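You operate a simulated robot arm through the tools that you are given. There is no shell and no other tool. Be economical: measure what you need, move in short steps, check, and stop when the job is done.

Carry out the task below with a simulated two-armed robot. There is one attempt and no reset: what you move stays moved.

JOB
Push the spare brush bar's clamp home and lock its catch.
Fine: free the catch and move the yellow spacer to the green parts patch; the bar slides, so keep it held steady with the other hand while you push. Set down upright: yellow spacer.
Where things are to end (x, y in the base frame): yellow spacer within 70 mm of [510, 440].

The check looks at the end state, three seconds after you hand in, the way a careful person would. Anything else that was tipped, shoved, dropped, spilled or broken makes it a failure.

ROBOT AND FRAMES
Two 6-joint arms with two-finger parallel grippers on one trunk, on a base that drives. Base frame: it is fixed to the floor where the robot stands at the start and does not move with it; the origin is under the middle of the robot, x ahead of it, y to its left, z up; the surface under the hand at the start is at about z = 820. Units: mm, degrees, N and s.
The left shoulder is at the start at [80, 216, 1610], the right one opposite. With the tool pointing down near the work surface each hand reaches from about 100 to 640 mm from the robot's upright axis, wherever it stands, measured 20 degrees to its own side. Places, roughly: catch of the brush bar [600, 0, 900]; clamp of the brush bar [600, 100, 900]; gear bench [700, -100, 800]. Payload 3.43 kg a hand.
The TCP of each hand is the grasp point between the finger pads, 30 mm short of the fingertips. In the tool frame z runs along the fingers and y along their closing line. The gripper opens to 94 mm. The fingers are 28 mm wide and 10 mm thick; the gripper's body (50 by 96 mm) begins 55 mm behind the TCP.
Orientation is that of the tool frame in the base frame, as [roll, pitch, yaw] about the fixed x, y, z axes, in that order (R = Rz(yaw) Ry(pitch) Rx(roll)). With the fingers straight down and closing along the base's y, the tool's x points along the base's -x, its y along +y and its z along -z.

CONTROLS
- The arms move only by the tool apply_moves. It takes "left_rows", "right_rows" or both (then of equal length, played together; a hand with none holds still); each is text: rows parted by semicolons, each of 7 numbers parted by spaces: the turn, a rotation vector about the tool's x, y, z in degrees, then the shift along the tool's x, y, z in mm, then the closure, from 0 (fully open) to 1 (shut). In form: rx ry rz dx dy dz claw; .... A call has 1 to 12 rows; each row is the pose to reach, as a shift and turn from the pose commanded when the call began, along the tool's axes at that moment. Each row takes 0.2 s and may step no farther than 50 mm and 8.6 degrees from the row before; otherwise, or with a gripper value out of range, the whole call is refused. Where a pose cannot be reached the arm comes as near as it can. A force on the tool above 70 N (or 10 N above the force at the start of the call, whichever is more), or a blocked arm, ends the call early, and 0.2 s more pass. Each finger travels about 72 mm/s and halts on what it meets, pressing with about 42 N; the grip force reading is that of the motor and also rises with nothing between the fingers. The clock runs only during rows and for 0.2 s after the last one: add rows that repeat a pose to give the fingers time. The reply holds the time, the measured pose of the TCP, the force on the tool along the base axes, the opening and the grip force, in the units named above and with some noise, with the torque about the TCP (base axes, N m) and any sound that the robot's microphone picked up.
- Cameras (640 x 400 px; columns grow to the right, rows downward): "scene" is now at [97.6, 19.8, 1758]; the picture's right is [0.27, -0.96, 0.00], its down [-0.80, -0.22, -0.56] and it looks along [0.54, 0.15, -0.83] (base axes); focal length 281 px, centre (320, 200). "left" rides on the left gripper at [76, -14, -102] in its tool frame; the picture's right is [0.18, 0.98, 0.00], its down [-0.75, 0.14, -0.64] and it looks along [-0.63, 0.12, 0.77] (tool axes); focal length 243 px, centre (320, 200). "right" rides on the right gripper at [76, 14, -102] in its tool frame; the picture's right is [-0.18, 0.98, 0.00], its down [-0.75, -0.14, -0.64] and it looks along [-0.63, -0.12, 0.77] (tool axes); focal length 243 px, centre (320, 200). There is no depth. A picture from a camera that has moved, and an enlarged one, comes with that camera's place and axes in the base frame and with its lens.
- get_image(camera): a new picture of that camera. No time passes.
- lift_body(by): slides the trunk up (or, below 0, down) by that many mm; the arms and the scene camera ride with it, the base frame stays. It gives what a move gives, with no picture.
- roll_base(legs): drives the robot by 1 to 6 legs, each [ahead, left, turn to the left] in mm, mm and degrees, along the robot's own axes; the way and the turn of a leg run together, so that a leg with both is an arc; at most 1500 mm and 180 degrees a leg. The arms and the cameras ride along, it lands a little off, and it stops where it bumps. It gives what a move gives.
- pan_tilt(pan, tilt): turns the head with the scene camera to pan (to the left, within 86 degrees either way) and tilt (down, from -29 to 69), counted from straight ahead of the robot. It gives what a move gives.
- zoom(camera, box): a new picture of the part [left, top, right, bottom] of that camera's present view, enlarged. No time passes.
- hand_in(): hands the job in; it is judged then, once.

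Work in short steps. Places have to be worked out from the pictures, the camera data and where the tool is seen: move nearer, look again, correct. Check each grasp and each placing, and mend what went wrong. You have 120 turns and 100 pictures in all, those below and enlarged ones among them. Open the grippers and draw the arms clear of the work before you hand the job in, unless the task says otherwise; then end with one line.

The tools are called after ">>>" as name(argument=value, ...) on one line, values as JSON. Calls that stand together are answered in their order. apply_moves: Moves the arms, as the interface text tells. Its arguments: {"type":"object","properties":{"left_rows":{"type":"string"},"right_rows":{"type":"string"}},"required":[]} The other tools are called the same way: lift_body (by) slides the trunk up or down; roll_base (legs) drives the base; pan_tilt (pan, tilt) turns the head that bears the scene camera; get_image (camera) takes a picture; zoom (camera, box) takes an enlarged picture of a part of a camera's view; hand_in () hands the job in.

At the start:

```text
clock: 0.0
left_tcp_pos: [571.0, 284.5, 1093.8]
left_tcp_rot: [-179.9, 0.0, 180.0]
left_wrist_force: [0.1, -0.5, 0.0]
left_ft_torque: [0.02, -0.03, 0.01]
left_grip_width: 93.8
left_grip_force: 0.0
right_tcp_pos: [611.2, -184.4, 1066.0]
right_tcp_rot: [-180.0, 0.0, -179.9]
right_wrist_force: [0.0, -0.5, 0.2]
right_ft_torque: [-0.02, 0.01, 0.03]
right_grip_width: 94.0
right_grip_force: 0.0
trunk travel left (down, up): [-840.0, 0.0]
robot x, y, heading: [0.6, 0.4, -0.1]
head pan, tilt: [15.6, 55.8]
```

scene: 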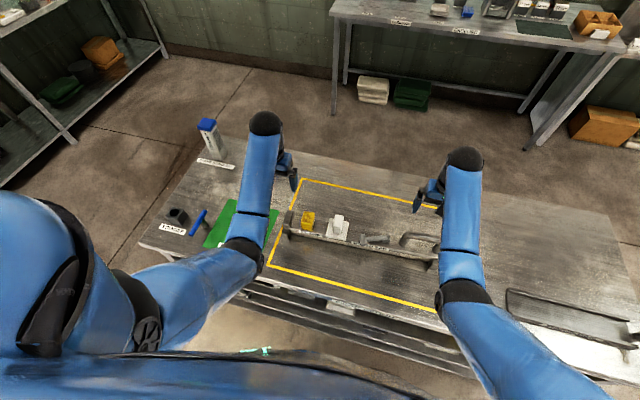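
right: 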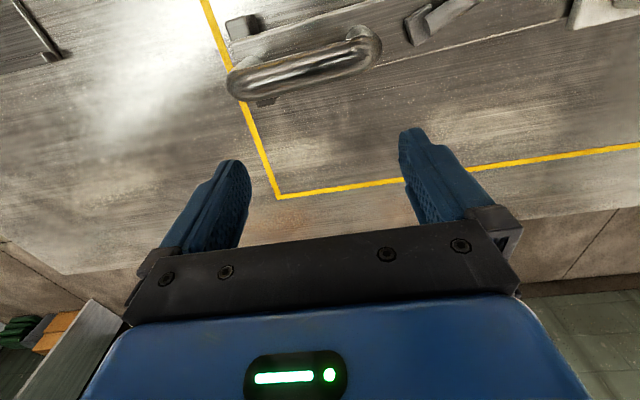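
left: 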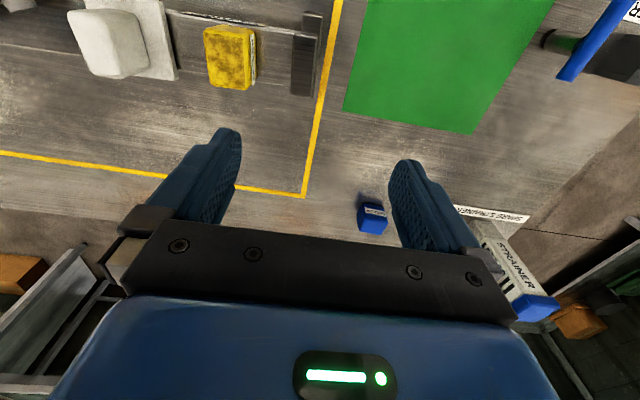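

I begin with an enlarged view of the bar area to identify the clamp, catch, spacer and handle.

>>> zoom(camera="scene", box=[260, 180, 460, 305])

>>> zoom(camera="left", box=[0, 0, 400, 250])

>>> zoom(camera="right", box=[200, 0, 640, 275])

```text
3.20 times, centred on (360, 242) of scene
camera zoom: at [97.6, 19.8, 1758.0], right [0.27, -0.96, 0.0], down [-0.8, -0.22, -0.56], along [0.54, 0.15, -0.83], focal length 900 px, centre (192, 64)
```

zoom: 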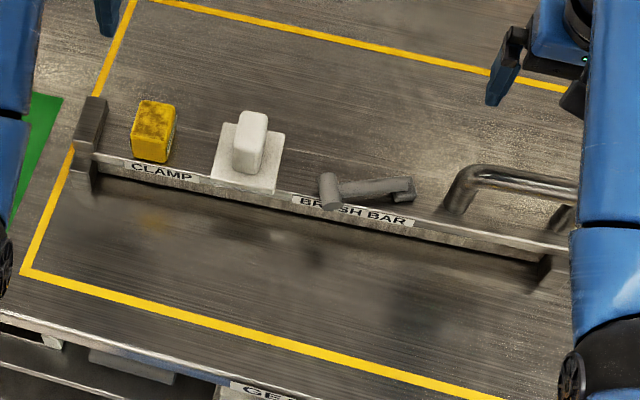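

```text
1.60 times, centred on (200, 125) of left
camera zoom: at [495.7, 270.1, 1197.0], right [-0.18, 0.98, 0.0], down [0.75, 0.14, 0.64], along [0.63, 0.12, -0.77], focal length 388 px, centre (512, 320)
```

zoom: 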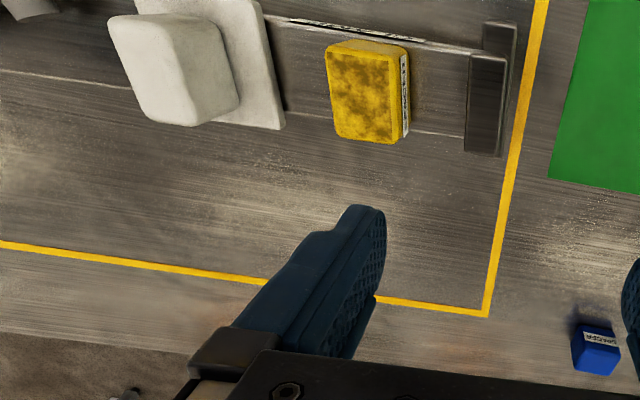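

```text
1.45 times, centred on (420, 138) of right
camera zoom: at [535.2, -169.7, 1168.9], right [0.18, 0.98, 0.0], down [0.75, -0.14, 0.64], along [0.63, -0.12, -0.77], focal length 353 px, centre (174, 291)
```

zoom: 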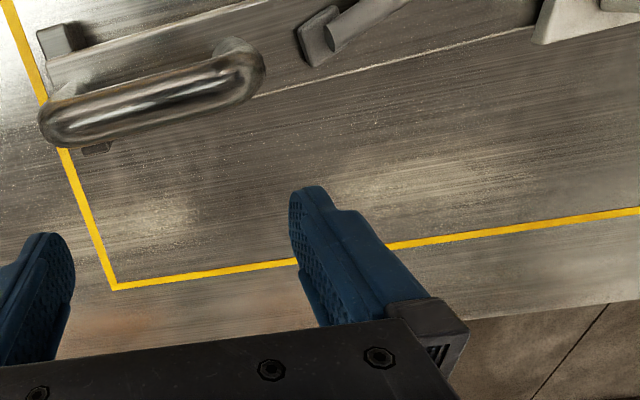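

The bar lies along y, with the end stop at its left, then the spacer, the clamp block, the catch lever, and the handle at its right. I draw both hands back (staying high) so the wrist cameras can look at the catch and the spacer.

>>> apply_moves(left_rows="0 0 0 40 -15 0 0;0 0 0 80 -30 0 0;0 0 0 120 -45 0 0;0 0 0 160 -60 0 0;0 0 0 160 -60 0 0", right_rows="0 0 0 35 32 0 0;0 0 0 70 64 0 0;0 0 0 110 96 0 0;0 0 0 150 128 0 0;0 0 0 180 150 0 0")

>>> get_image(camera="right")

>>> get_image(camera="left")

```text
refused: row 3 steps farther than a row can; nothing moved
```

```text
93 pictures are left
camera right: at [535.2, -169.7, 1168.9], right [0.18, 0.98, 0.0], down [0.75, -0.14, 0.64], along [0.63, -0.12, -0.77], focal length 243 px, centre (320, 200)
```

right: 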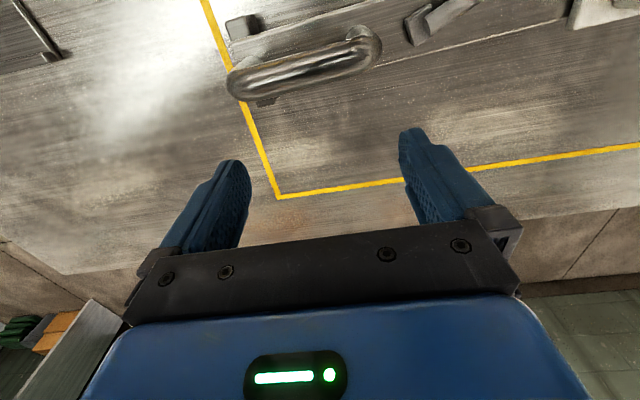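

```text
92 pictures are left
camera left: at [495.7, 270.1, 1197.0], right [-0.18, 0.98, 0.0], down [0.75, 0.14, 0.64], along [0.63, 0.12, -0.77], focal length 243 px, centre (320, 200)
```

left: 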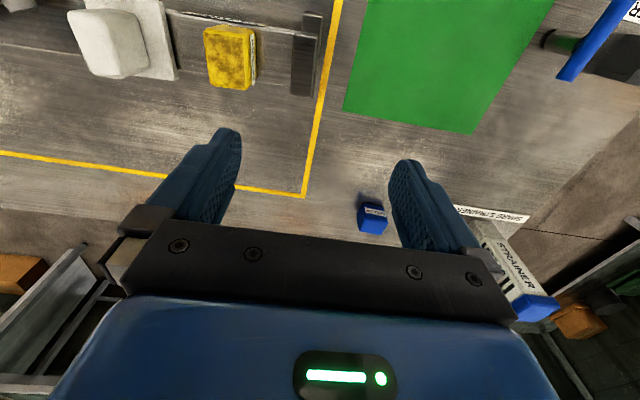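

The step was slightly too large; I redo it with smaller steps, one call before looking.

>>> apply_moves(left_rows="0 0 0 32 -12 0 0;0 0 0 64 -24 0 0;0 0 0 96 -36 0 0;0 0 0 128 -48 0 0;0 0 0 160 -60 0 0;0 0 0 160 -60 0 0", right_rows="0 0 0 30 25 0 0;0 0 0 60 50 0 0;0 0 0 90 75 0 0;0 0 0 120 100 0 0;0 0 0 150 125 0 0;0 0 0 180 150 0 0")

```text
clock: 1.4
left_tcp_pos: [414.6, 226.1, 1043.7]
left_tcp_rot: [179.9, 0.1, -180.0]
left_wrist_force: [-0.9, 1.0, 0.0]
left_ft_torque: [0.0, 0.0, 0.0]
left_grip_width: 94.0
left_grip_force: 0.0
left hand out of reach, approached as far as the arm can: row 1, 2, 3, 4, 5, 6
right_tcp_pos: [430.8, -31.9, 1054.6]
right_tcp_rot: [179.9, 0.3, -180.0]
right_wrist_force: [-0.2, -0.2, 0.9]
right_ft_torque: [0.04, -0.02, 0.01]
right_grip_width: 94.2
right_grip_force: 0.0
right hand out of reach, approached as far as the arm can: row 5, 6
trunk travel left (down, up): [-840.0, 0.0]
robot x, y, heading: [2.3, -2.8, 0.3]
head pan, tilt: [15.6, 55.8]
```

Both hands moved back, slightly lower than commanded. Now the pictures.

>>> get_image(camera="right")

>>> get_image(camera="left")

>>> get_image(camera="scene")

```text
91 pictures are left
camera right: at [355.0, -18.2, 1157.3], right [0.18, 0.98, 0.0], down [0.75, -0.14, 0.65], along [0.63, -0.12, -0.76], focal length 243 px, centre (320, 200)
```

right: 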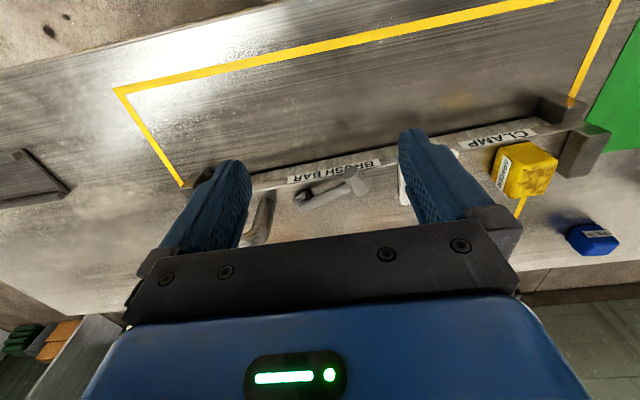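

```text
90 pictures are left
camera left: at [339.1, 211.4, 1145.4], right [-0.18, 0.98, 0.0], down [0.75, 0.14, 0.64], along [0.63, 0.12, -0.76], focal length 243 px, centre (320, 200)
```

left: 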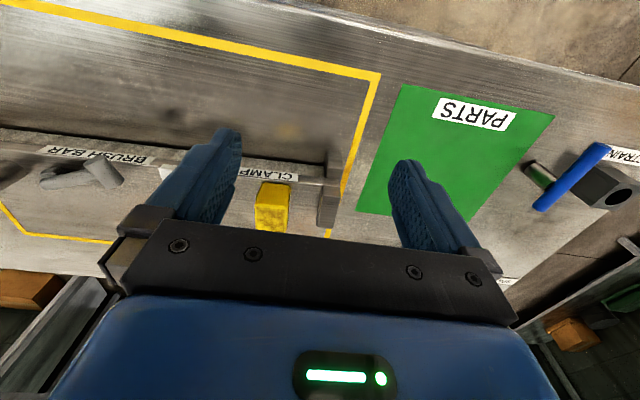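

```text
89 pictures are left
camera scene: at [96.2, 20.7, 1758.1], right [0.27, -0.96, 0.0], down [-0.8, -0.22, -0.56], along [0.54, 0.15, -0.83], focal length 281 px, centre (320, 200)
```

scene: 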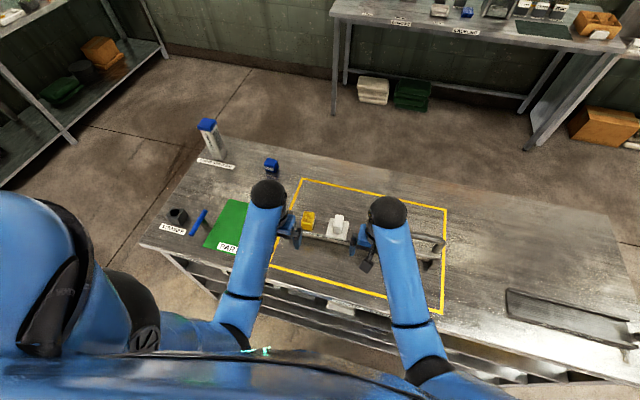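

I enlarge the catch and the spacer.

>>> zoom(camera="right", box=[230, 130, 430, 255])

>>> zoom(camera="right", box=[440, 90, 640, 215])

>>> zoom(camera="left", box=[0, 120, 200, 245])

>>> zoom(camera="scene", box=[260, 180, 460, 305])

```text
3.20 times, centred on (330, 192) of right
camera zoom: at [355.0, -18.2, 1157.3], right [0.18, 0.98, 0.0], down [0.75, -0.14, 0.65], along [0.63, -0.12, -0.76], focal length 776 px, centre (288, 224)
```

zoom: 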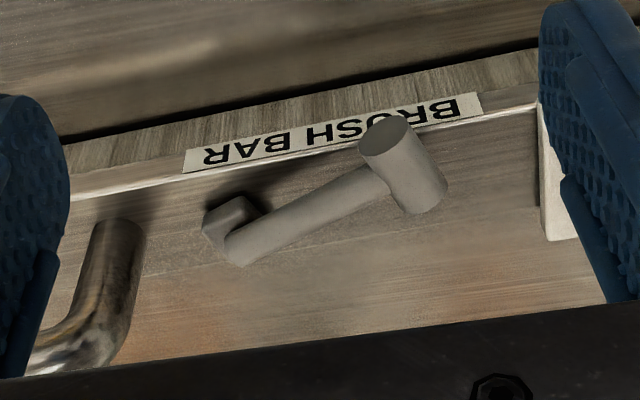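

```text
3.20 times, centred on (540, 152) of right
camera zoom: at [355.0, -18.2, 1157.3], right [0.18, 0.98, 0.0], down [0.75, -0.14, 0.65], along [0.63, -0.12, -0.76], focal length 776 px, centre (-384, 352)
```

zoom: 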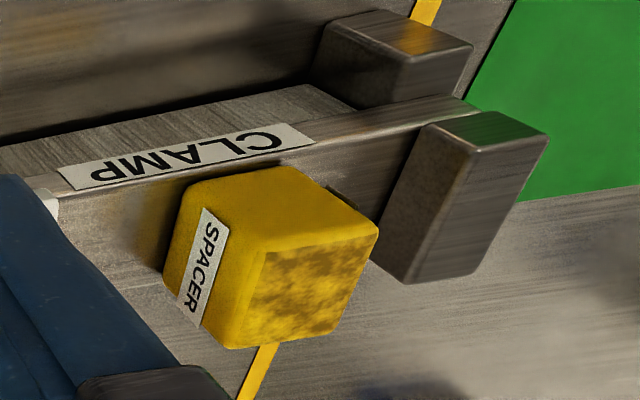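

```text
3.20 times, centred on (100, 182) of left
camera zoom: at [339.1, 211.4, 1145.4], right [-0.18, 0.98, 0.0], down [0.75, 0.14, 0.64], along [0.63, 0.12, -0.76], focal length 776 px, centre (1024, 256)
```

zoom: 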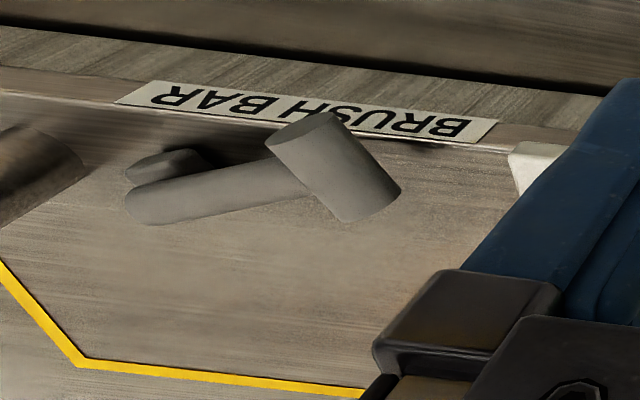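

```text
3.20 times, centred on (360, 242) of scene
camera zoom: at [96.2, 20.7, 1758.1], right [0.27, -0.96, 0.0], down [-0.8, -0.22, -0.56], along [0.54, 0.15, -0.83], focal length 900 px, centre (192, 64)
```

zoom: 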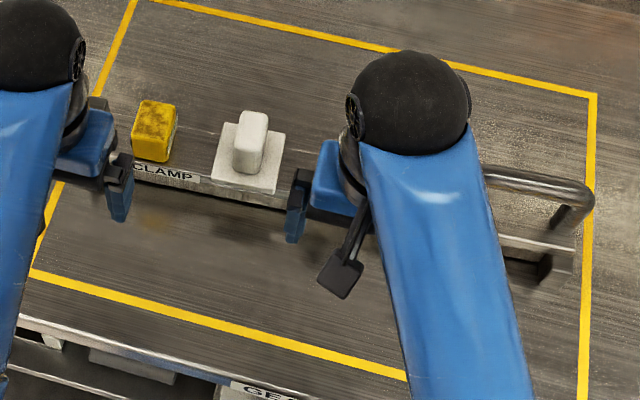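

By triangulation the catch's lever runs roughly from [540,-6,908] (a T-shaped grip) to [570,-83,907] (above a small block). I bring the right camera nearer above it.

>>> apply_moves(right_rows="0 0 0 -35 0 15 0;0 0 0 -70 0 30 0;0 0 0 -105 -5 45 0;0 0 0 -140 -10 60 0;0 0 0 -170 -10 75 0;0 0 0 -170 -10 75 0")

>>> get_image(camera="right")

```text
clock: 2.8
left_tcp_pos: [417.1, 225.0, 1044.0]
left_tcp_rot: [-180.0, 0.2, -179.9]
left_wrist_force: [-0.2, -0.7, -0.2]
left_ft_torque: [-0.02, 0.0, 0.01]
left_grip_width: 94.2
left_grip_force: 0.1
right_tcp_pos: [602.7, -41.4, 977.6]
right_tcp_rot: [180.0, 0.1, -180.0]
right_wrist_force: [-0.3, -0.1, 0.2]
right_ft_torque: [-0.02, 0.0, -0.01]
right_grip_width: 94.1
right_grip_force: 0.1
trunk travel left (down, up): [-840.0, 0.0]
robot x, y, heading: [3.2, -1.7, -0.1]
head pan, tilt: [15.6, 55.8]
```

```text
84 pictures are left
camera right: at [527.1, -26.8, 1081.3], right [0.18, 0.98, 0.0], down [0.75, -0.14, 0.64], along [0.63, -0.12, -0.77], focal length 243 px, centre (320, 200)
```

right: 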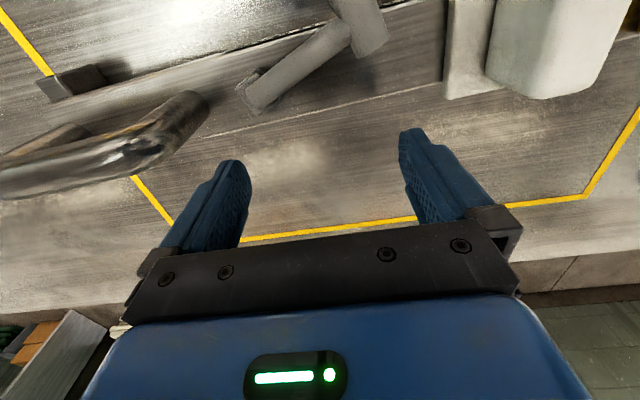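

>>> zoom(camera="right", box=[190, 0, 430, 150])

```text
2.67 times, centred on (310, 75) of right
camera zoom: at [527.1, -26.8, 1081.3], right [0.18, 0.98, 0.0], down [0.75, -0.14, 0.64], along [0.63, -0.12, -0.77], focal length 647 px, centre (347, 533)
```

zoom: 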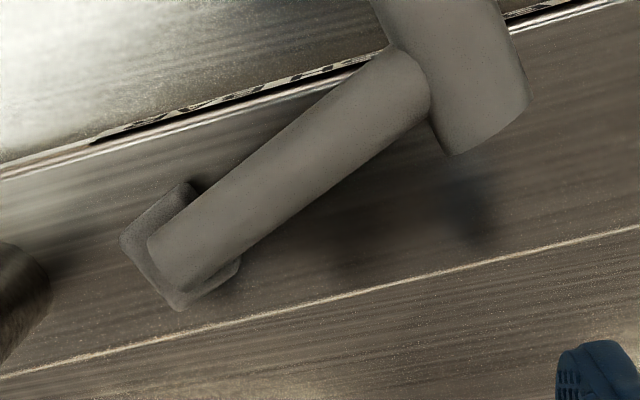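

The catch is a lever hinged on a small block at its -y end, with a T-grip at its +y end. Next I look at the spacer closely with the left hand's camera.

>>> apply_moves(left_rows="0 0 0 -38 -5 10 0;0 0 0 -76 -10 20 0;0 0 0 -114 -15 30 0;0 0 0 -152 -20 40 0;0 0 0 -190 -25 50 0;0 0 0 -190 -25 50 0")

>>> get_image(camera="left")

>>> get_image(camera="scene")

```text
clock: 4.2
left_tcp_pos: [605.8, 200.0, 992.7]
left_tcp_rot: [-180.0, 0.0, 180.0]
left_wrist_force: [-1.0, -0.6, -0.1]
left_ft_torque: [0.03, 0.01, -0.03]
left_grip_width: 93.9
left_grip_force: 0.1
right_tcp_pos: [602.8, -41.7, 977.6]
right_tcp_rot: [-180.0, 0.1, -180.0]
right_wrist_force: [-0.9, -0.2, -0.4]
right_ft_torque: [0.0, 0.01, 0.01]
right_grip_width: 93.8
right_grip_force: 0.1
trunk travel left (down, up): [-840.0, 0.0]
robot x, y, heading: [-0.1, 1.4, -0.2]
head pan, tilt: [15.6, 55.8]
```

```text
82 pictures are left
camera left: at [530.3, 185.6, 1095.4], right [-0.18, 0.98, 0.0], down [0.75, 0.14, 0.64], along [0.63, 0.12, -0.77], focal length 243 px, centre (320, 200)
```

left: 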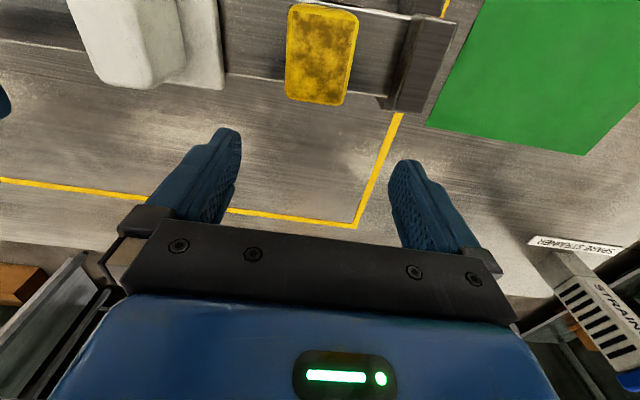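

```text
81 pictures are left
camera scene: at [97.7, 19.9, 1758.0], right [0.27, -0.96, 0.0], down [-0.8, -0.22, -0.56], along [0.54, 0.15, -0.83], focal length 281 px, centre (320, 200)
```

scene: 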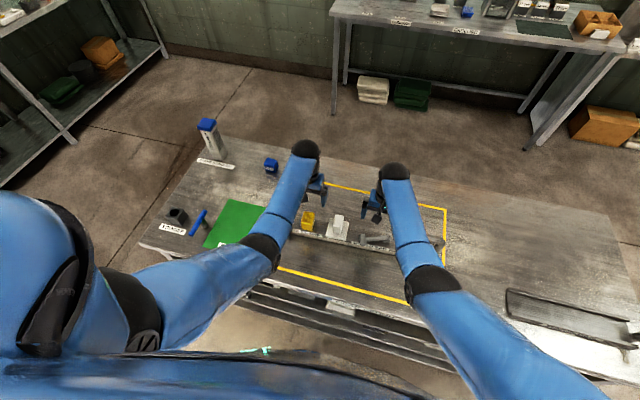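

The spacer is aligned with the axes, about x 534–589, y 171–212, top near z 905. I pre-shape the left gripper to about 66 mm (the stop is close on the +y side) and come over it, stopping high.

>>> apply_moves(left_rows="0 0 0 22 -4 0 0.3;0 0 0 45 -8.5 0 0.3;0 0 0 45 -8.5 20 0.3;0 0 0 45 -8.5 40 0.3;0 0 0 45 -8.5 55 0.3;0 0 0 45 -8.5 55 0.3")

>>> get_image(camera="left")

>>> zoom(camera="scene", box=[240, 160, 400, 260])

```text
clock: 5.6
left_tcp_pos: [559.7, 192.9, 938.6]
left_tcp_rot: [180.0, 0.0, 179.9]
left_wrist_force: [-0.8, -0.2, 0.6]
left_ft_torque: [0.01, -0.01, 0.0]
left_grip_width: 65.5
left_grip_force: 0.0
right_tcp_pos: [602.8, -41.7, 977.7]
right_tcp_rot: [-180.0, 0.0, 180.0]
right_wrist_force: [0.0, -0.7, 0.3]
right_ft_torque: [-0.02, 0.01, -0.02]
right_grip_width: 94.1
right_grip_force: 0.0
trunk travel left (down, up): [-840.0, 0.0]
robot x, y, heading: [2.8, -0.4, -0.0]
head pan, tilt: [15.6, 55.8]
```

```text
80 pictures are left
camera left: at [485.1, 178.0, 1040.6], right [-0.18, 0.98, 0.0], down [0.75, 0.14, 0.64], along [0.63, 0.12, -0.77], focal length 243 px, centre (320, 200)
```

left: 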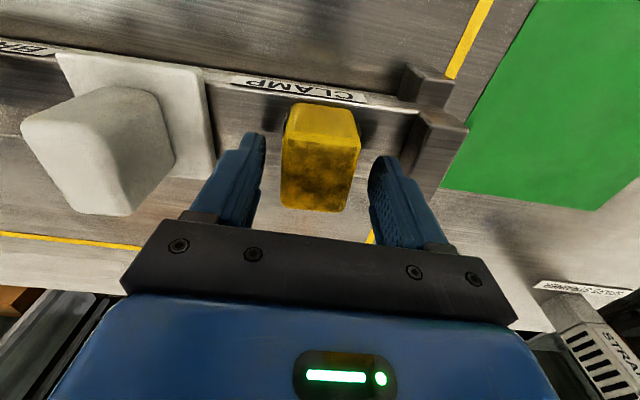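

```text
4.00 times, centred on (320, 210) of scene
camera zoom: at [97.2, 19.8, 1758.0], right [0.27, -0.96, 0.0], down [-0.8, -0.22, -0.56], along [0.54, 0.15, -0.83], focal length 1126 px, centre (320, 160)
```

zoom: 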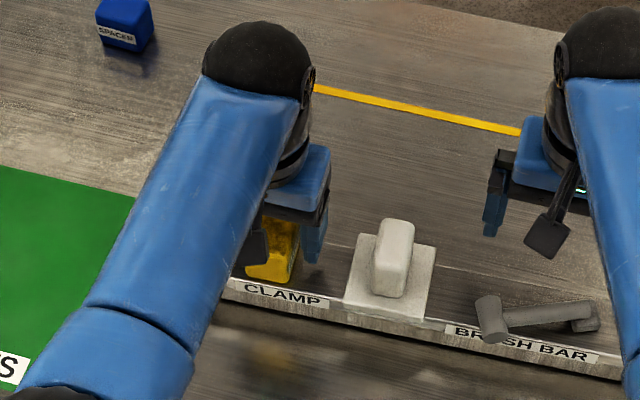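

Re-solving with both views: spacer top is about z 935, bar top about z 890. The fingers already straddle it; I lower 9 mm more and close gradually.

>>> apply_moves(left_rows="0 0 0 2 -2 5 0.3;0 0 0 2 -2 9 0.3;0 0 0 2 -2 9 0.45;0 0 0 2 -2 9 0.55;0 0 0 2 -2 9 0.7;0 0 0 2 -2 9 0.8;0 0 0 2 -2 9 0.8")

>>> get_image(camera="left")

```text
clock: 7.2
left_tcp_pos: [558.8, 189.5, 929.4]
left_tcp_rot: [-179.9, 0.0, -180.0]
left_wrist_force: [-0.1, 0.2, -0.5]
left_ft_torque: [0.01, -0.03, 0.01]
left_grip_width: 43.5
left_grip_force: 42.4
right_tcp_pos: [603.0, -41.1, 977.3]
right_tcp_rot: [180.0, 0.0, 180.0]
right_wrist_force: [0.4, -0.6, -0.2]
right_ft_torque: [0.01, 0.02, 0.0]
right_grip_width: 93.8
right_grip_force: 0.1
trunk travel left (down, up): [-840.0, 0.0]
robot x, y, heading: [-1.0, 5.4, -0.2]
head pan, tilt: [15.6, 55.8]
```

```text
78 pictures are left
camera left: at [482.5, 175.4, 1031.8], right [-0.18, 0.98, 0.0], down [0.75, 0.14, 0.64], along [0.63, 0.12, -0.77], focal length 243 px, centre (320, 200)
```

left: 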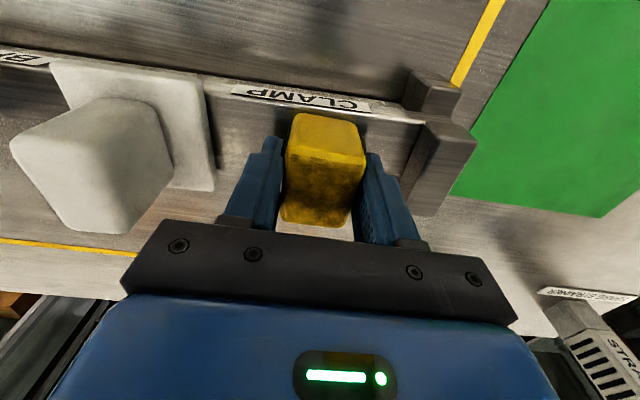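

The spacer is held at 43.5 mm with 42 N. I lift it gently and check.

>>> apply_moves(left_rows="0 0 0 0 0 -10 0.8;0 0 0 0 0 -30 0.8;0 0 0 0 0 -50 0.8;0 0 0 0 0 -70 0.8;0 0 0 0 0 -70 0.8")

>>> get_image(camera="left")

```text
clock: 8.4
left_tcp_pos: [558.7, 188.7, 999.7]
left_tcp_rot: [-180.0, 0.0, 180.0]
left_wrist_force: [0.5, -0.2, -1.0]
left_ft_torque: [-0.03, 0.0, 0.01]
left_grip_width: 43.6
left_grip_force: 41.9
right_tcp_pos: [602.4, -41.0, 977.9]
right_tcp_rot: [-179.9, -0.1, -179.9]
right_wrist_force: [0.0, 0.0, 0.7]
right_ft_torque: [-0.01, -0.05, 0.0]
right_grip_width: 94.0
right_grip_force: 0.0
trunk travel left (down, up): [-840.0, 0.0]
robot x, y, heading: [-0.6, -2.0, 0.0]
head pan, tilt: [15.6, 55.8]
```

```text
77 pictures are left
camera left: at [483.4, 174.0, 1101.8], right [-0.18, 0.98, 0.0], down [0.75, 0.14, 0.64], along [0.63, 0.12, -0.77], focal length 243 px, centre (320, 200)
```

left: 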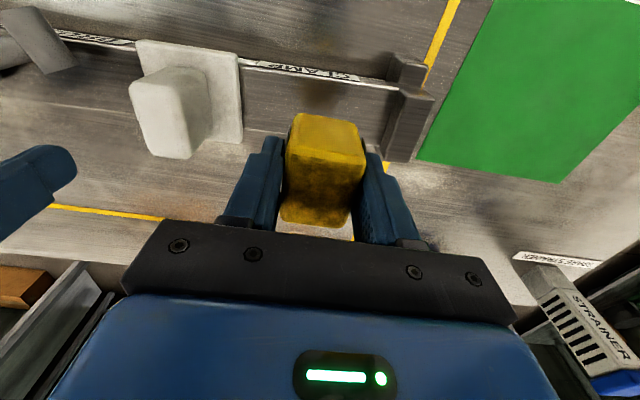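

The spacer is lifted cleanly. I carry it to [510, 440] at height.

>>> apply_moves(left_rows="0 0 0 8 42 0 0.8;0 0 0 16 84 0 0.8;0 0 0 24 126 0 0.8;0 0 0 32 168 0 0.8;0 0 0 40 210 0 0.8;0 0 0 48 251 0 0.8;0 0 0 48 251 0 0.8")

>>> get_image(camera="left")

>>> get_image(camera="scene")

```text
clock: 10.0
left_tcp_pos: [508.8, 438.5, 998.5]
left_tcp_rot: [-180.0, 0.0, 179.9]
left_wrist_force: [0.4, -0.5, -0.6]
left_ft_torque: [0.0, 0.01, -0.01]
left_grip_width: 43.5
left_grip_force: 42.2
right_tcp_pos: [601.9, -41.2, 977.5]
right_tcp_rot: [179.9, -0.1, -179.9]
right_wrist_force: [0.5, 0.5, -0.5]
right_ft_torque: [-0.03, 0.0, 0.02]
right_grip_width: 94.1
right_grip_force: 0.0
trunk travel left (down, up): [-840.0, 0.0]
robot x, y, heading: [1.6, 3.9, -0.1]
head pan, tilt: [15.6, 55.8]
```

```text
76 pictures are left
camera left: at [433.7, 423.9, 1101.3], right [-0.18, 0.98, 0.0], down [0.75, 0.14, 0.64], along [0.63, 0.12, -0.77], focal length 243 px, centre (320, 200)
```

left: 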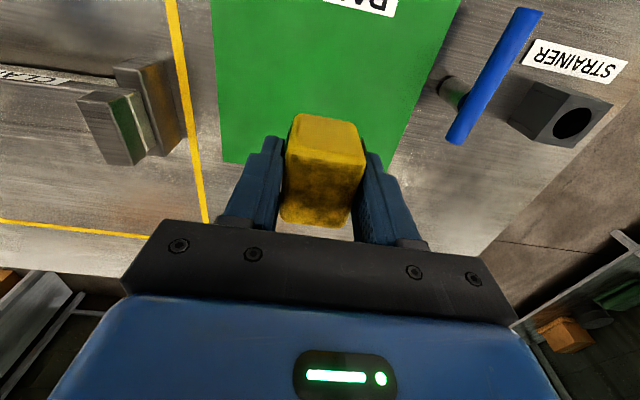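

```text
75 pictures are left
camera scene: at [97.9, 19.6, 1758.0], right [0.27, -0.96, 0.0], down [-0.8, -0.22, -0.56], along [0.54, 0.15, -0.83], focal length 281 px, centre (320, 200)
```

scene: 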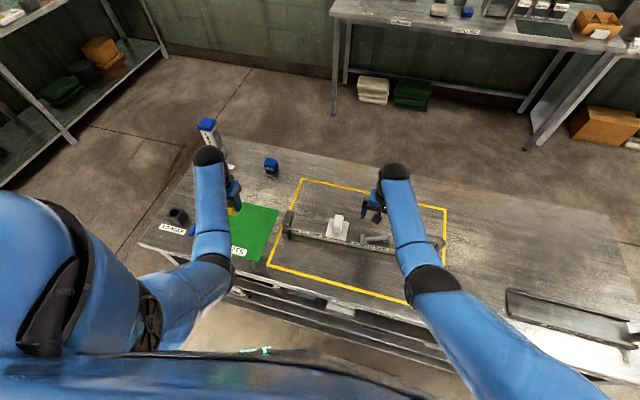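

The target is over the middle of the patch. I lower, keeping about 8 mm margin over the expected contact at TCP z ≈ 859.

>>> apply_moves(left_rows="0 0 0 -1 1 35 0.8;0 0 0 -1 1 70 0.8;0 0 0 -1 1 100 0.8;0 0 0 -1 1 120 0.8;0 0 0 -1 1 130 0.8;0 0 0 -1 1 130 0.8")

>>> get_image(camera="left")

```text
clock: 11.4
left_tcp_pos: [511.4, 441.9, 867.8]
left_tcp_rot: [179.9, -0.1, -179.9]
left_wrist_force: [0.5, -0.3, -0.5]
left_ft_torque: [0.03, -0.04, 0.01]
left_grip_width: 44.0
left_grip_force: 42.2
right_tcp_pos: [602.5, -41.0, 978.8]
right_tcp_rot: [180.0, 0.0, 179.9]
right_wrist_force: [0.0, 0.7, 0.5]
right_ft_torque: [-0.01, -0.01, 0.03]
right_grip_width: 94.2
right_grip_force: 0.0
trunk travel left (down, up): [-840.0, 0.0]
robot x, y, heading: [-2.7, 1.1, 0.0]
head pan, tilt: [15.6, 55.8]
```

```text
74 pictures are left
camera left: at [435.8, 427.5, 971.2], right [-0.18, 0.98, 0.0], down [0.75, 0.14, 0.64], along [0.63, 0.12, -0.77], focal length 243 px, centre (320, 200)
```

left: 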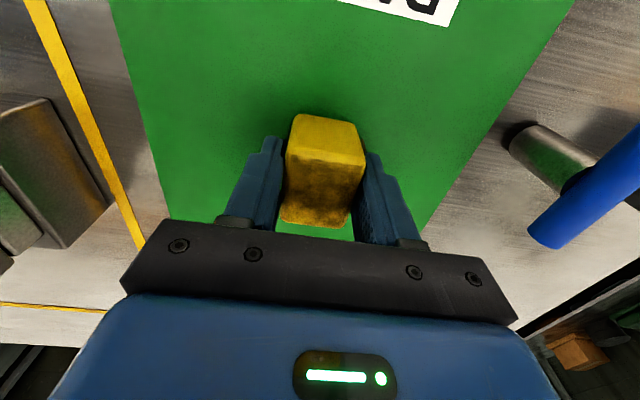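

No contact yet. I lower in 3 mm steps and watch the force.

>>> apply_moves(left_rows="0 0 0 0 0 3 0.8;0 0 0 0 0 6 0.8;0 0 0 0 0 7 0.8")

```text
clock: 12.2
left_tcp_pos: [511.3, 441.3, 864.3]
left_tcp_rot: [179.9, 0.2, -179.9]
left_wrist_force: [0.7, 2.3, 11.5]
left_ft_torque: [0.01, 0.16, -0.01]
left_grip_width: 43.3
left_grip_force: 42.2
right_tcp_pos: [601.5, -41.6, 978.7]
right_tcp_rot: [180.0, 0.0, 180.0]
right_wrist_force: [0.1, 0.4, -0.3]
right_ft_torque: [-0.01, 0.0, 0.01]
right_grip_width: 93.8
right_grip_force: 0.0
trunk travel left (down, up): [-840.0, 0.0]
robot x, y, heading: [-0.2, -3.8, 0.1]
head pan, tilt: [15.6, 55.8]
```

Contact at 11.5 N: it is on the table. I ease a bit, open moderately and lift away.

>>> apply_moves(left_rows="0 0 0 0 0 -2 0.8;0 0 0 0 0 -2 0.5;0 0 0 0 0 -2 0.3;0 0 0 0 0 -2 0.2;0 0 0 0 0 -2 0.2;0 0 0 0 0 -25 0.2;0 0 0 0 0 -60 0.2;0 0 0 0 0 -100 0.2;0 0 0 0 0 -140 0.2")

>>> get_image(camera="left")

```text
clock: 14.2
left_tcp_pos: [513.1, 440.5, 998.7]
left_tcp_rot: [179.9, 0.0, 179.9]
left_wrist_force: [-0.5, -0.2, 0.7]
left_ft_torque: [-0.01, 0.01, 0.0]
left_grip_width: 75.2
left_grip_force: 0.0
right_tcp_pos: [603.4, -42.3, 977.2]
right_tcp_rot: [-180.0, 0.0, 179.9]
right_wrist_force: [-1.1, -0.3, 0.3]
right_ft_torque: [-0.02, 0.03, 0.02]
right_grip_width: 93.9
right_grip_force: 0.0
trunk travel left (down, up): [-840.0, 0.0]
robot x, y, heading: [2.1, 1.1, -0.0]
head pan, tilt: [15.6, 55.8]
```

```text
73 pictures are left
camera left: at [437.3, 426.0, 1102.2], right [-0.18, 0.98, 0.0], down [0.75, 0.14, 0.64], along [0.63, 0.12, -0.77], focal length 243 px, centre (320, 200)
```

left: 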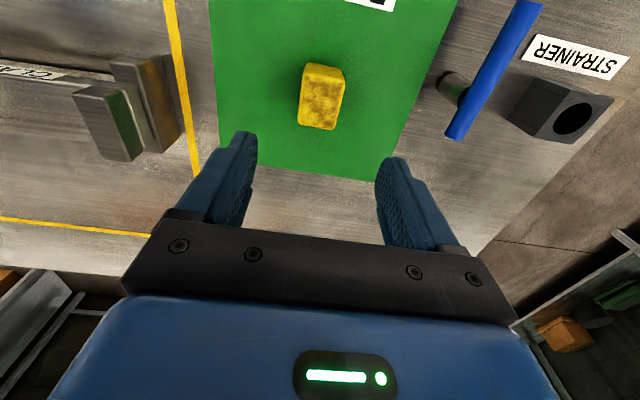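

Spacer stands upright on the patch. Now I take the right hand over the handle and look at it.

>>> apply_moves(right_rows="0 0 0 0 -20 -20 0;0 0 0 5 -60 -40 0;0 0 0 10 -100 -40 0;0 0 0 15 -140 -40 0;0 0 0 15 -150 -40 0;0 0 0 15 -150 -40 0")

>>> get_image(camera="right")

>>> zoom(camera="scene", box=[280, 190, 480, 315])

```text
clock: 15.6
left_tcp_pos: [512.4, 441.1, 998.8]
left_tcp_rot: [180.0, 0.0, -179.9]
left_wrist_force: [0.6, 0.1, 0.5]
left_ft_torque: [0.02, -0.01, -0.01]
left_grip_width: 75.0
left_grip_force: 0.0
right_tcp_pos: [588.4, -193.1, 1020.4]
right_tcp_rot: [180.0, 0.0, 180.0]
right_wrist_force: [0.6, 0.0, -0.1]
right_ft_torque: [0.0, -0.02, -0.02]
right_grip_width: 94.1
right_grip_force: 0.1
trunk travel left (down, up): [-840.0, 0.0]
robot x, y, heading: [1.5, -2.9, -0.0]
head pan, tilt: [15.6, 55.8]
```

```text
72 pictures are left
camera right: at [512.1, -178.5, 1122.2], right [0.18, 0.98, 0.0], down [0.75, -0.14, 0.64], along [0.63, -0.12, -0.77], focal length 243 px, centre (320, 200)
```

right: 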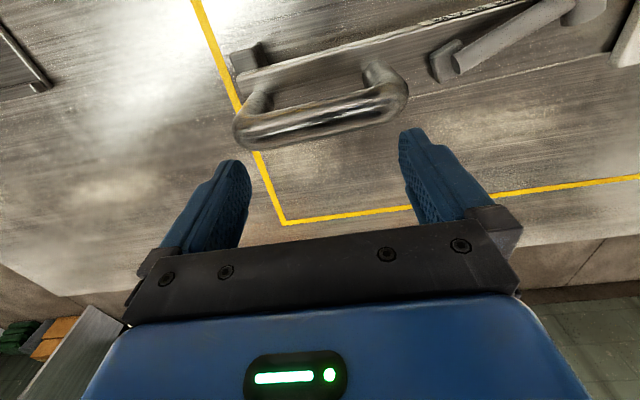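

```text
3.20 times, centred on (380, 252) of scene
camera zoom: at [97.8, 20.4, 1758.0], right [0.27, -0.96, 0.0], down [-0.8, -0.22, -0.56], along [0.54, 0.15, -0.83], focal length 900 px, centre (128, 32)
```

zoom: 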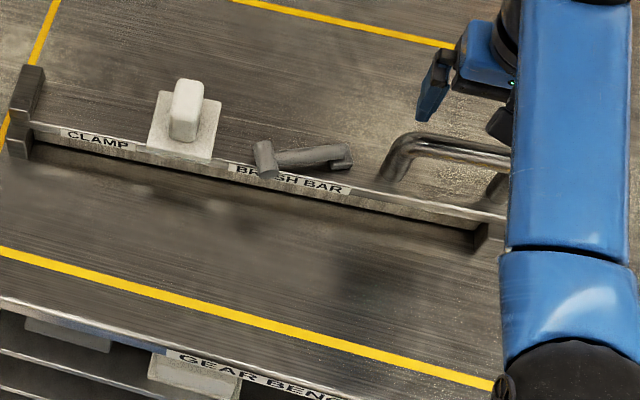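

The handle's grip runs along y at about [577, -193, 950], y from -140 to -249. I turn the right hand by 90° so that it closes along x with the camera on the -y side, looking along the bar.

>>> apply_moves(right_rows="0 0 -8.2 1 0 0 0;0 0 -16.4 2 0 0 0;0 0 -24.6 3 0 0 0;0 0 -32.8 4 0 0 0;0 0 -41 5 0 0 0;0 0 -49.2 6 0 0 0;0 0 -57.4 7 0 0 0;0 0 -65.6 8 0 0 0;0 0 -73.8 9 0 0 0;0 0 -82 10 0 0 0;0 0 -90 11 0 0 0;0 0 -90 11 0 0 0")

>>> get_image(camera="right")

```text
clock: 18.2
left_tcp_pos: [512.0, 440.3, 999.1]
left_tcp_rot: [180.0, 0.0, -179.9]
left_wrist_force: [-0.4, 0.6, 0.1]
left_ft_torque: [-0.02, 0.0, 0.0]
left_grip_width: 75.3
left_grip_force: 0.0
right_tcp_pos: [577.8, -192.5, 1019.6]
right_tcp_rot: [180.0, 0.0, -89.9]
right_wrist_force: [-1.1, 0.5, 0.7]
right_ft_torque: [0.0, 0.01, 0.01]
right_grip_width: 94.3
right_grip_force: 0.1
trunk travel left (down, up): [-840.0, 0.0]
robot x, y, heading: [-0.1, -1.0, -0.1]
head pan, tilt: [15.6, 55.8]
```

```text
70 pictures are left
camera right: at [563.7, -269.4, 1122.6], right [-0.98, 0.18, 0.0], down [0.14, 0.75, 0.64], along [0.12, 0.63, -0.77], focal length 243 px, centre (320, 200)
```

right: 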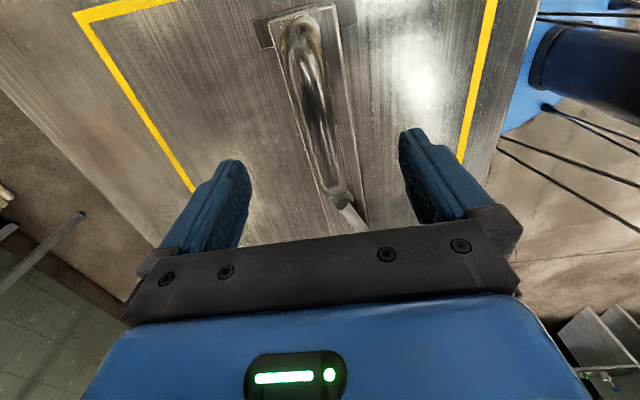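

The handle lies midway between the fingers. I lower to TCP z ≈ 952 and close.

>>> apply_moves(right_rows="0 0 0 0 -1 25 0.1;0 0 0 0 -1 45 0.2;0 0 0 0 -1 60 0.3;0 0 0 0 -1 67 0.3;0 0 0 0 -1 67 0.5;0 0 0 0 -1 67 0.65;0 0 0 0 -1 67 0.8;0 0 0 0 -1 67 0.95;0 0 0 0 -1 67 0.95")

>>> get_image(camera="right")

```text
clock: 20.2
left_tcp_pos: [512.7, 441.2, 999.1]
left_tcp_rot: [-179.9, 0.1, 179.9]
left_wrist_force: [-0.2, 0.6, 0.4]
left_ft_torque: [0.0, 0.02, -0.03]
left_grip_width: 75.3
left_grip_force: 0.0
right_tcp_pos: [578.2, -193.3, 952.0]
right_tcp_rot: [-180.0, 0.1, -89.9]
right_wrist_force: [-1.5, 0.0, -0.1]
right_ft_torque: [0.19, 0.08, 0.85]
right_grip_width: 30.7
right_grip_force: 41.7
trunk travel left (down, up): [-840.0, 0.0]
robot x, y, heading: [-1.3, 0.9, 0.4]
head pan, tilt: [15.6, 55.8]
```

```text
69 pictures are left
camera right: at [564.5, -269.0, 1054.6], right [-0.98, 0.18, 0.0], down [0.14, 0.75, 0.64], along [0.12, 0.63, -0.77], focal length 243 px, centre (320, 200)
```

right: 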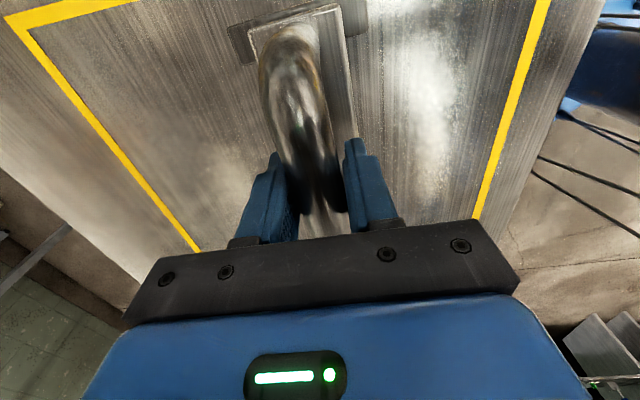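

The handle is held firmly. Now the left hand travels high over to the catch for a close look.

>>> apply_moves(left_rows="0 0 0 -6 -40 -15 0;0 0 0 -12 -80 -30 0;0 0 0 -18 -120 -30 0;0 0 0 -24 -160 -30 0;0 0 0 -30 -205 -30 0;0 0 0 -36 -250 -30 0;0 0 0 -42 -295 -30 0;0 0 0 -48 -340 -30 0;0 0 0 -54 -385 -30 0;0 0 0 -60 -425 -20 0;0 0 0 -60 -455 -10 0;0 0 0 -60 -455 -10 0")

>>> get_image(camera="left")

```text
clock: 22.8
left_tcp_pos: [571.0, -12.8, 1012.2]
left_tcp_rot: [-180.0, 0.0, -180.0]
left_wrist_force: [-0.3, -0.2, 0.7]
left_ft_torque: [0.03, -0.03, -0.02]
left_grip_width: 93.8
left_grip_force: 0.1
right_tcp_pos: [577.5, -193.3, 950.6]
right_tcp_rot: [-179.9, 0.0, -89.9]
right_wrist_force: [-1.6, -1.4, 0.4]
right_ft_torque: [0.77, 0.11, 0.77]
right_grip_width: 30.6
right_grip_force: 42.5
trunk travel left (down, up): [-840.0, 0.0]
robot x, y, heading: [0.2, 1.8, 0.1]
head pan, tilt: [15.6, 55.8]
```

```text
68 pictures are left
camera left: at [495.6, -28.3, 1114.6], right [-0.18, 0.98, 0.0], down [0.75, 0.14, 0.64], along [0.63, 0.12, -0.77], focal length 243 px, centre (320, 200)
```

left: 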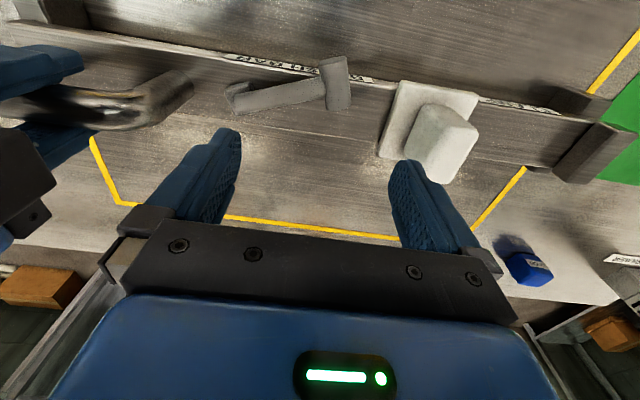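

>>> zoom(camera="left", box=[200, 40, 400, 165])

>>> zoom(camera="left", box=[360, 60, 520, 160])

```text
3.20 times, centred on (300, 102) of left
camera zoom: at [495.6, -28.3, 1114.6], right [-0.18, 0.98, 0.0], down [0.75, 0.14, 0.64], along [0.63, 0.12, -0.77], focal length 776 px, centre (384, 512)
```

zoom: 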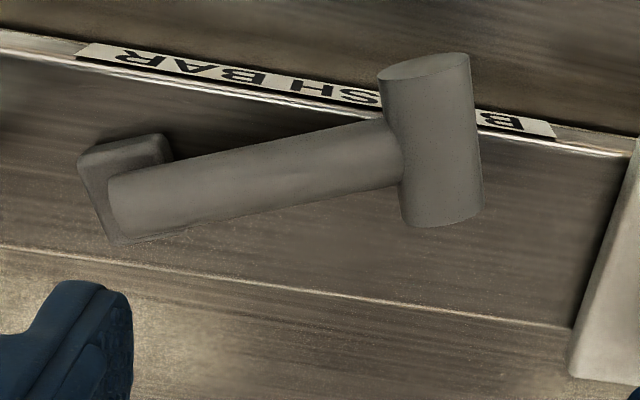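

```text
4.00 times, centred on (440, 110) of left
camera zoom: at [495.6, -28.3, 1114.6], right [-0.18, 0.98, 0.0], down [0.75, 0.14, 0.64], along [0.63, 0.12, -0.77], focal length 970 px, centre (-160, 560)
```

zoom: 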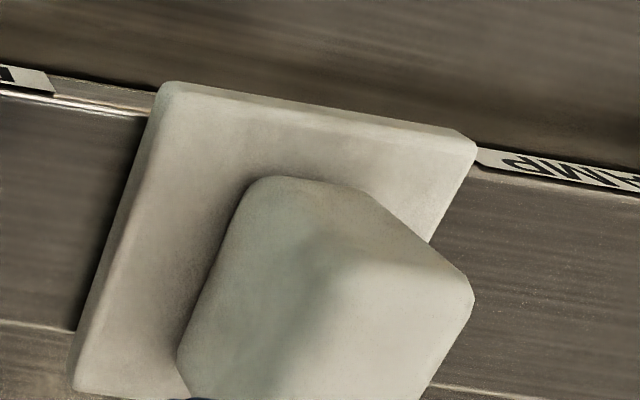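

The lever's arm is about 18 mm thick, near z 898, with the T-grip at ≈[551,-5] and the hinge at ≈[579,-85]. I turn the left hand so it closes across the arm, above [562,-35].

>>> apply_moves(left_rows="0 0 7.8 1 -2 0 0;0 0 15.7 2 -4 0 0;0 0 23.6 3 -7 0 0;0 0 31.4 4 -10 0 0;0 0 39.3 5 -12 0 0;0 0 47.1 6 -14 0 0;0 0 55 7 -17 0 0;0 0 62.8 8 -20 0 0;0 0 70.7 9.5 -22 0 0;0 0 70.7 9.5 -22 0 0")

>>> get_image(camera="left")

>>> zoom(camera="scene", box=[280, 160, 480, 285])

```text
clock: 25.0
left_tcp_pos: [561.9, -35.2, 1011.8]
left_tcp_rot: [180.0, 0.0, 109.2]
left_wrist_force: [1.0, 0.1, -0.2]
left_ft_torque: [-0.01, -0.03, -0.02]
left_grip_width: 94.0
left_grip_force: 0.0
right_tcp_pos: [578.5, -192.6, 951.3]
right_tcp_rot: [179.9, 0.0, -90.0]
right_wrist_force: [-1.6, 0.0, -0.1]
right_ft_torque: [0.07, -0.04, 0.87]
right_grip_width: 30.6
right_grip_force: 42.0
trunk travel left (down, up): [-840.0, 0.0]
robot x, y, heading: [1.8, -2.4, -0.1]
head pan, tilt: [15.6, 55.8]
```

```text
65 pictures are left
camera left: at [523.8, 31.2, 1114.4], right [0.87, 0.5, 0.0], down [0.38, -0.67, 0.64], along [0.32, -0.56, -0.77], focal length 243 px, centre (320, 200)
```

left: 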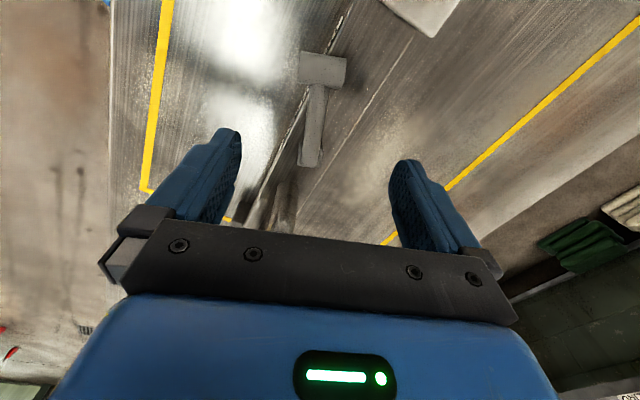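

```text
3.20 times, centred on (380, 222) of scene
camera zoom: at [97.7, 19.5, 1758.0], right [0.27, -0.96, 0.0], down [-0.8, -0.22, -0.56], along [0.54, 0.15, -0.83], focal length 900 px, centre (128, 128)
```

zoom: 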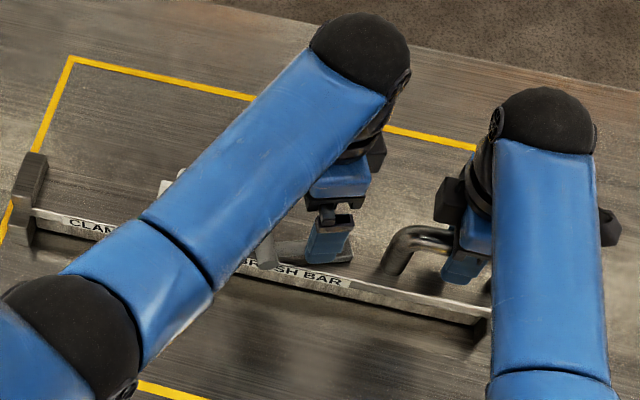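

The arm is centred between the fingers. I lower to TCP z ≈ 921 with a partial opening, then close lightly.

>>> apply_moves(left_rows="0 0 2 0 -2 35 0.3;0 0 2 0 -2 65 0.45;0 0 2 0 -2 82 0.45;0 0 2 0 -2 90 0.45;0 0 2 0 -2 90 0.45")

>>> get_image(camera="left")

```text
clock: 26.2
left_tcp_pos: [558.8, -36.5, 922.5]
left_tcp_rot: [-179.9, 0.0, 107.4]
left_wrist_force: [0.2, -0.8, 0.7]
left_ft_torque: [-0.01, 0.05, 0.0]
left_grip_width: 52.0
left_grip_force: 0.1
right_tcp_pos: [578.7, -193.9, 951.1]
right_tcp_rot: [-180.0, 0.0, -90.0]
right_wrist_force: [-2.0, -1.4, 0.3]
right_ft_torque: [0.15, 0.02, 0.82]
right_grip_width: 30.0
right_grip_force: 41.9
trunk travel left (down, up): [-840.0, 0.0]
robot x, y, heading: [-1.8, -0.7, -0.1]
head pan, tilt: [15.6, 55.8]
```

```text
63 pictures are left
camera left: at [523.8, 31.3, 1024.5], right [0.88, 0.47, 0.0], down [0.36, -0.68, 0.64], along [0.3, -0.57, -0.77], focal length 243 px, centre (320, 200)
```

left: 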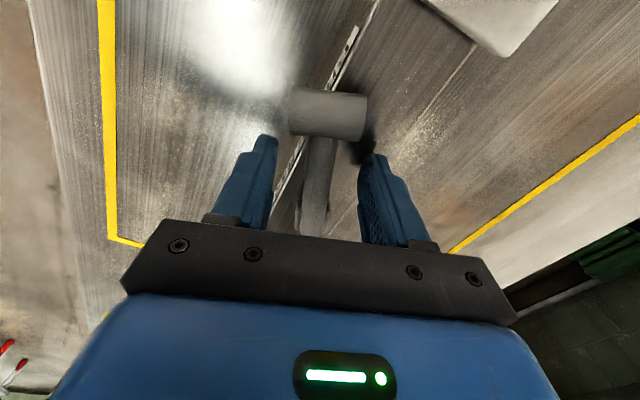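

Position is good; I close on the arm.

>>> apply_moves(left_rows="0 0 0 0 0 0 0.55;0 0 0 0 0 0 0.7;0 0 0 0 0 0 0.8;0 0 0 0 0 0 0.9;0 0 0 0 0 0 0.95;0 0 0 0 0 0 0.95")

>>> get_image(camera="left")

```text
clock: 27.6
left_tcp_pos: [560.1, -36.9, 920.3]
left_tcp_rot: [-179.9, 0.0, 107.4]
left_wrist_force: [8.2, -1.4, -0.4]
left_ft_torque: [0.14, -0.04, 1.22]
left_grip_width: 16.9
left_grip_force: 42.1
right_tcp_pos: [577.6, -192.4, 951.4]
right_tcp_rot: [179.9, -0.1, -89.9]
right_wrist_force: [-8.5, 1.3, 5.8]
right_ft_torque: [0.17, 0.02, 0.67]
right_grip_width: 30.3
right_grip_force: 42.1
trunk travel left (down, up): [-840.0, 0.0]
robot x, y, heading: [-2.0, 2.8, -0.0]
head pan, tilt: [15.6, 55.8]
```

```text
62 pictures are left
camera left: at [524.3, 31.6, 1024.5], right [0.88, 0.47, 0.0], down [0.36, -0.68, 0.64], along [0.3, -0.57, -0.77], focal length 243 px, centre (320, 200)
```

left: 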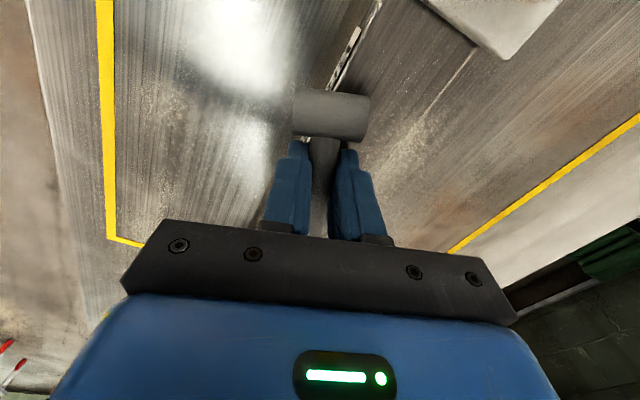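

The arm is held (16.9 mm). I try a small lift of 4 mm to see which way it gives.

>>> apply_moves(left_rows="0 0 0 0 0 -2 0.95;0 0 0 0 0 -4 0.95;0 0 0 0 0 -4 0.95")

```text
clock: 28.4
left_tcp_pos: [559.7, -35.4, 926.1]
left_tcp_rot: [-179.9, -0.1, 107.3]
left_wrist_force: [13.4, -5.2, -26.3]
left_ft_torque: [0.78, 0.14, 1.2]
left_grip_width: 16.7
left_grip_force: 41.5
right_tcp_pos: [579.2, -192.4, 952.6]
right_tcp_rot: [-179.9, -0.1, -89.9]
right_wrist_force: [-10.4, 3.4, 24.1]
right_ft_torque: [0.88, 0.03, 0.93]
right_grip_width: 30.4
right_grip_force: 41.5
trunk travel left (down, up): [-840.0, 0.0]
robot x, y, heading: [0.9, 0.5, 0.0]
head pan, tilt: [15.6, 55.8]
```

The bar took up the lift (−26 N left, +24 N right), so it does not hinge upward. I go back down and test a 4° swing about the vertical at the hinge, toward the bar's axis.

>>> apply_moves(left_rows="0 0 0 0 0 4 0.95;0 0 0 0 0 4 0.95;0 0 2 0 1.8 4 0.95;0 0 4 0.2 3.6 4 0.95;0 0 4 0.2 3.6 4 0.95")

```text
clock: 29.6
left_tcp_pos: [562.3, -35.8, 922.3]
left_tcp_rot: [180.0, 0.1, 103.2]
left_wrist_force: [-3.7, -0.9, 13.3]
left_ft_torque: [-0.45, -0.19, 1.28]
left_grip_width: 17.5
left_grip_force: 41.9
right_tcp_pos: [577.0, -193.4, 951.0]
right_tcp_rot: [179.9, -0.1, -90.0]
right_wrist_force: [-1.3, 3.1, -9.9]
right_ft_torque: [-0.2, -0.17, -0.73]
right_grip_width: 29.9
right_grip_force: 42.4
trunk travel left (down, up): [-840.0, 0.0]
robot x, y, heading: [-0.3, -0.4, 0.0]
head pan, tilt: [15.6, 55.8]
```

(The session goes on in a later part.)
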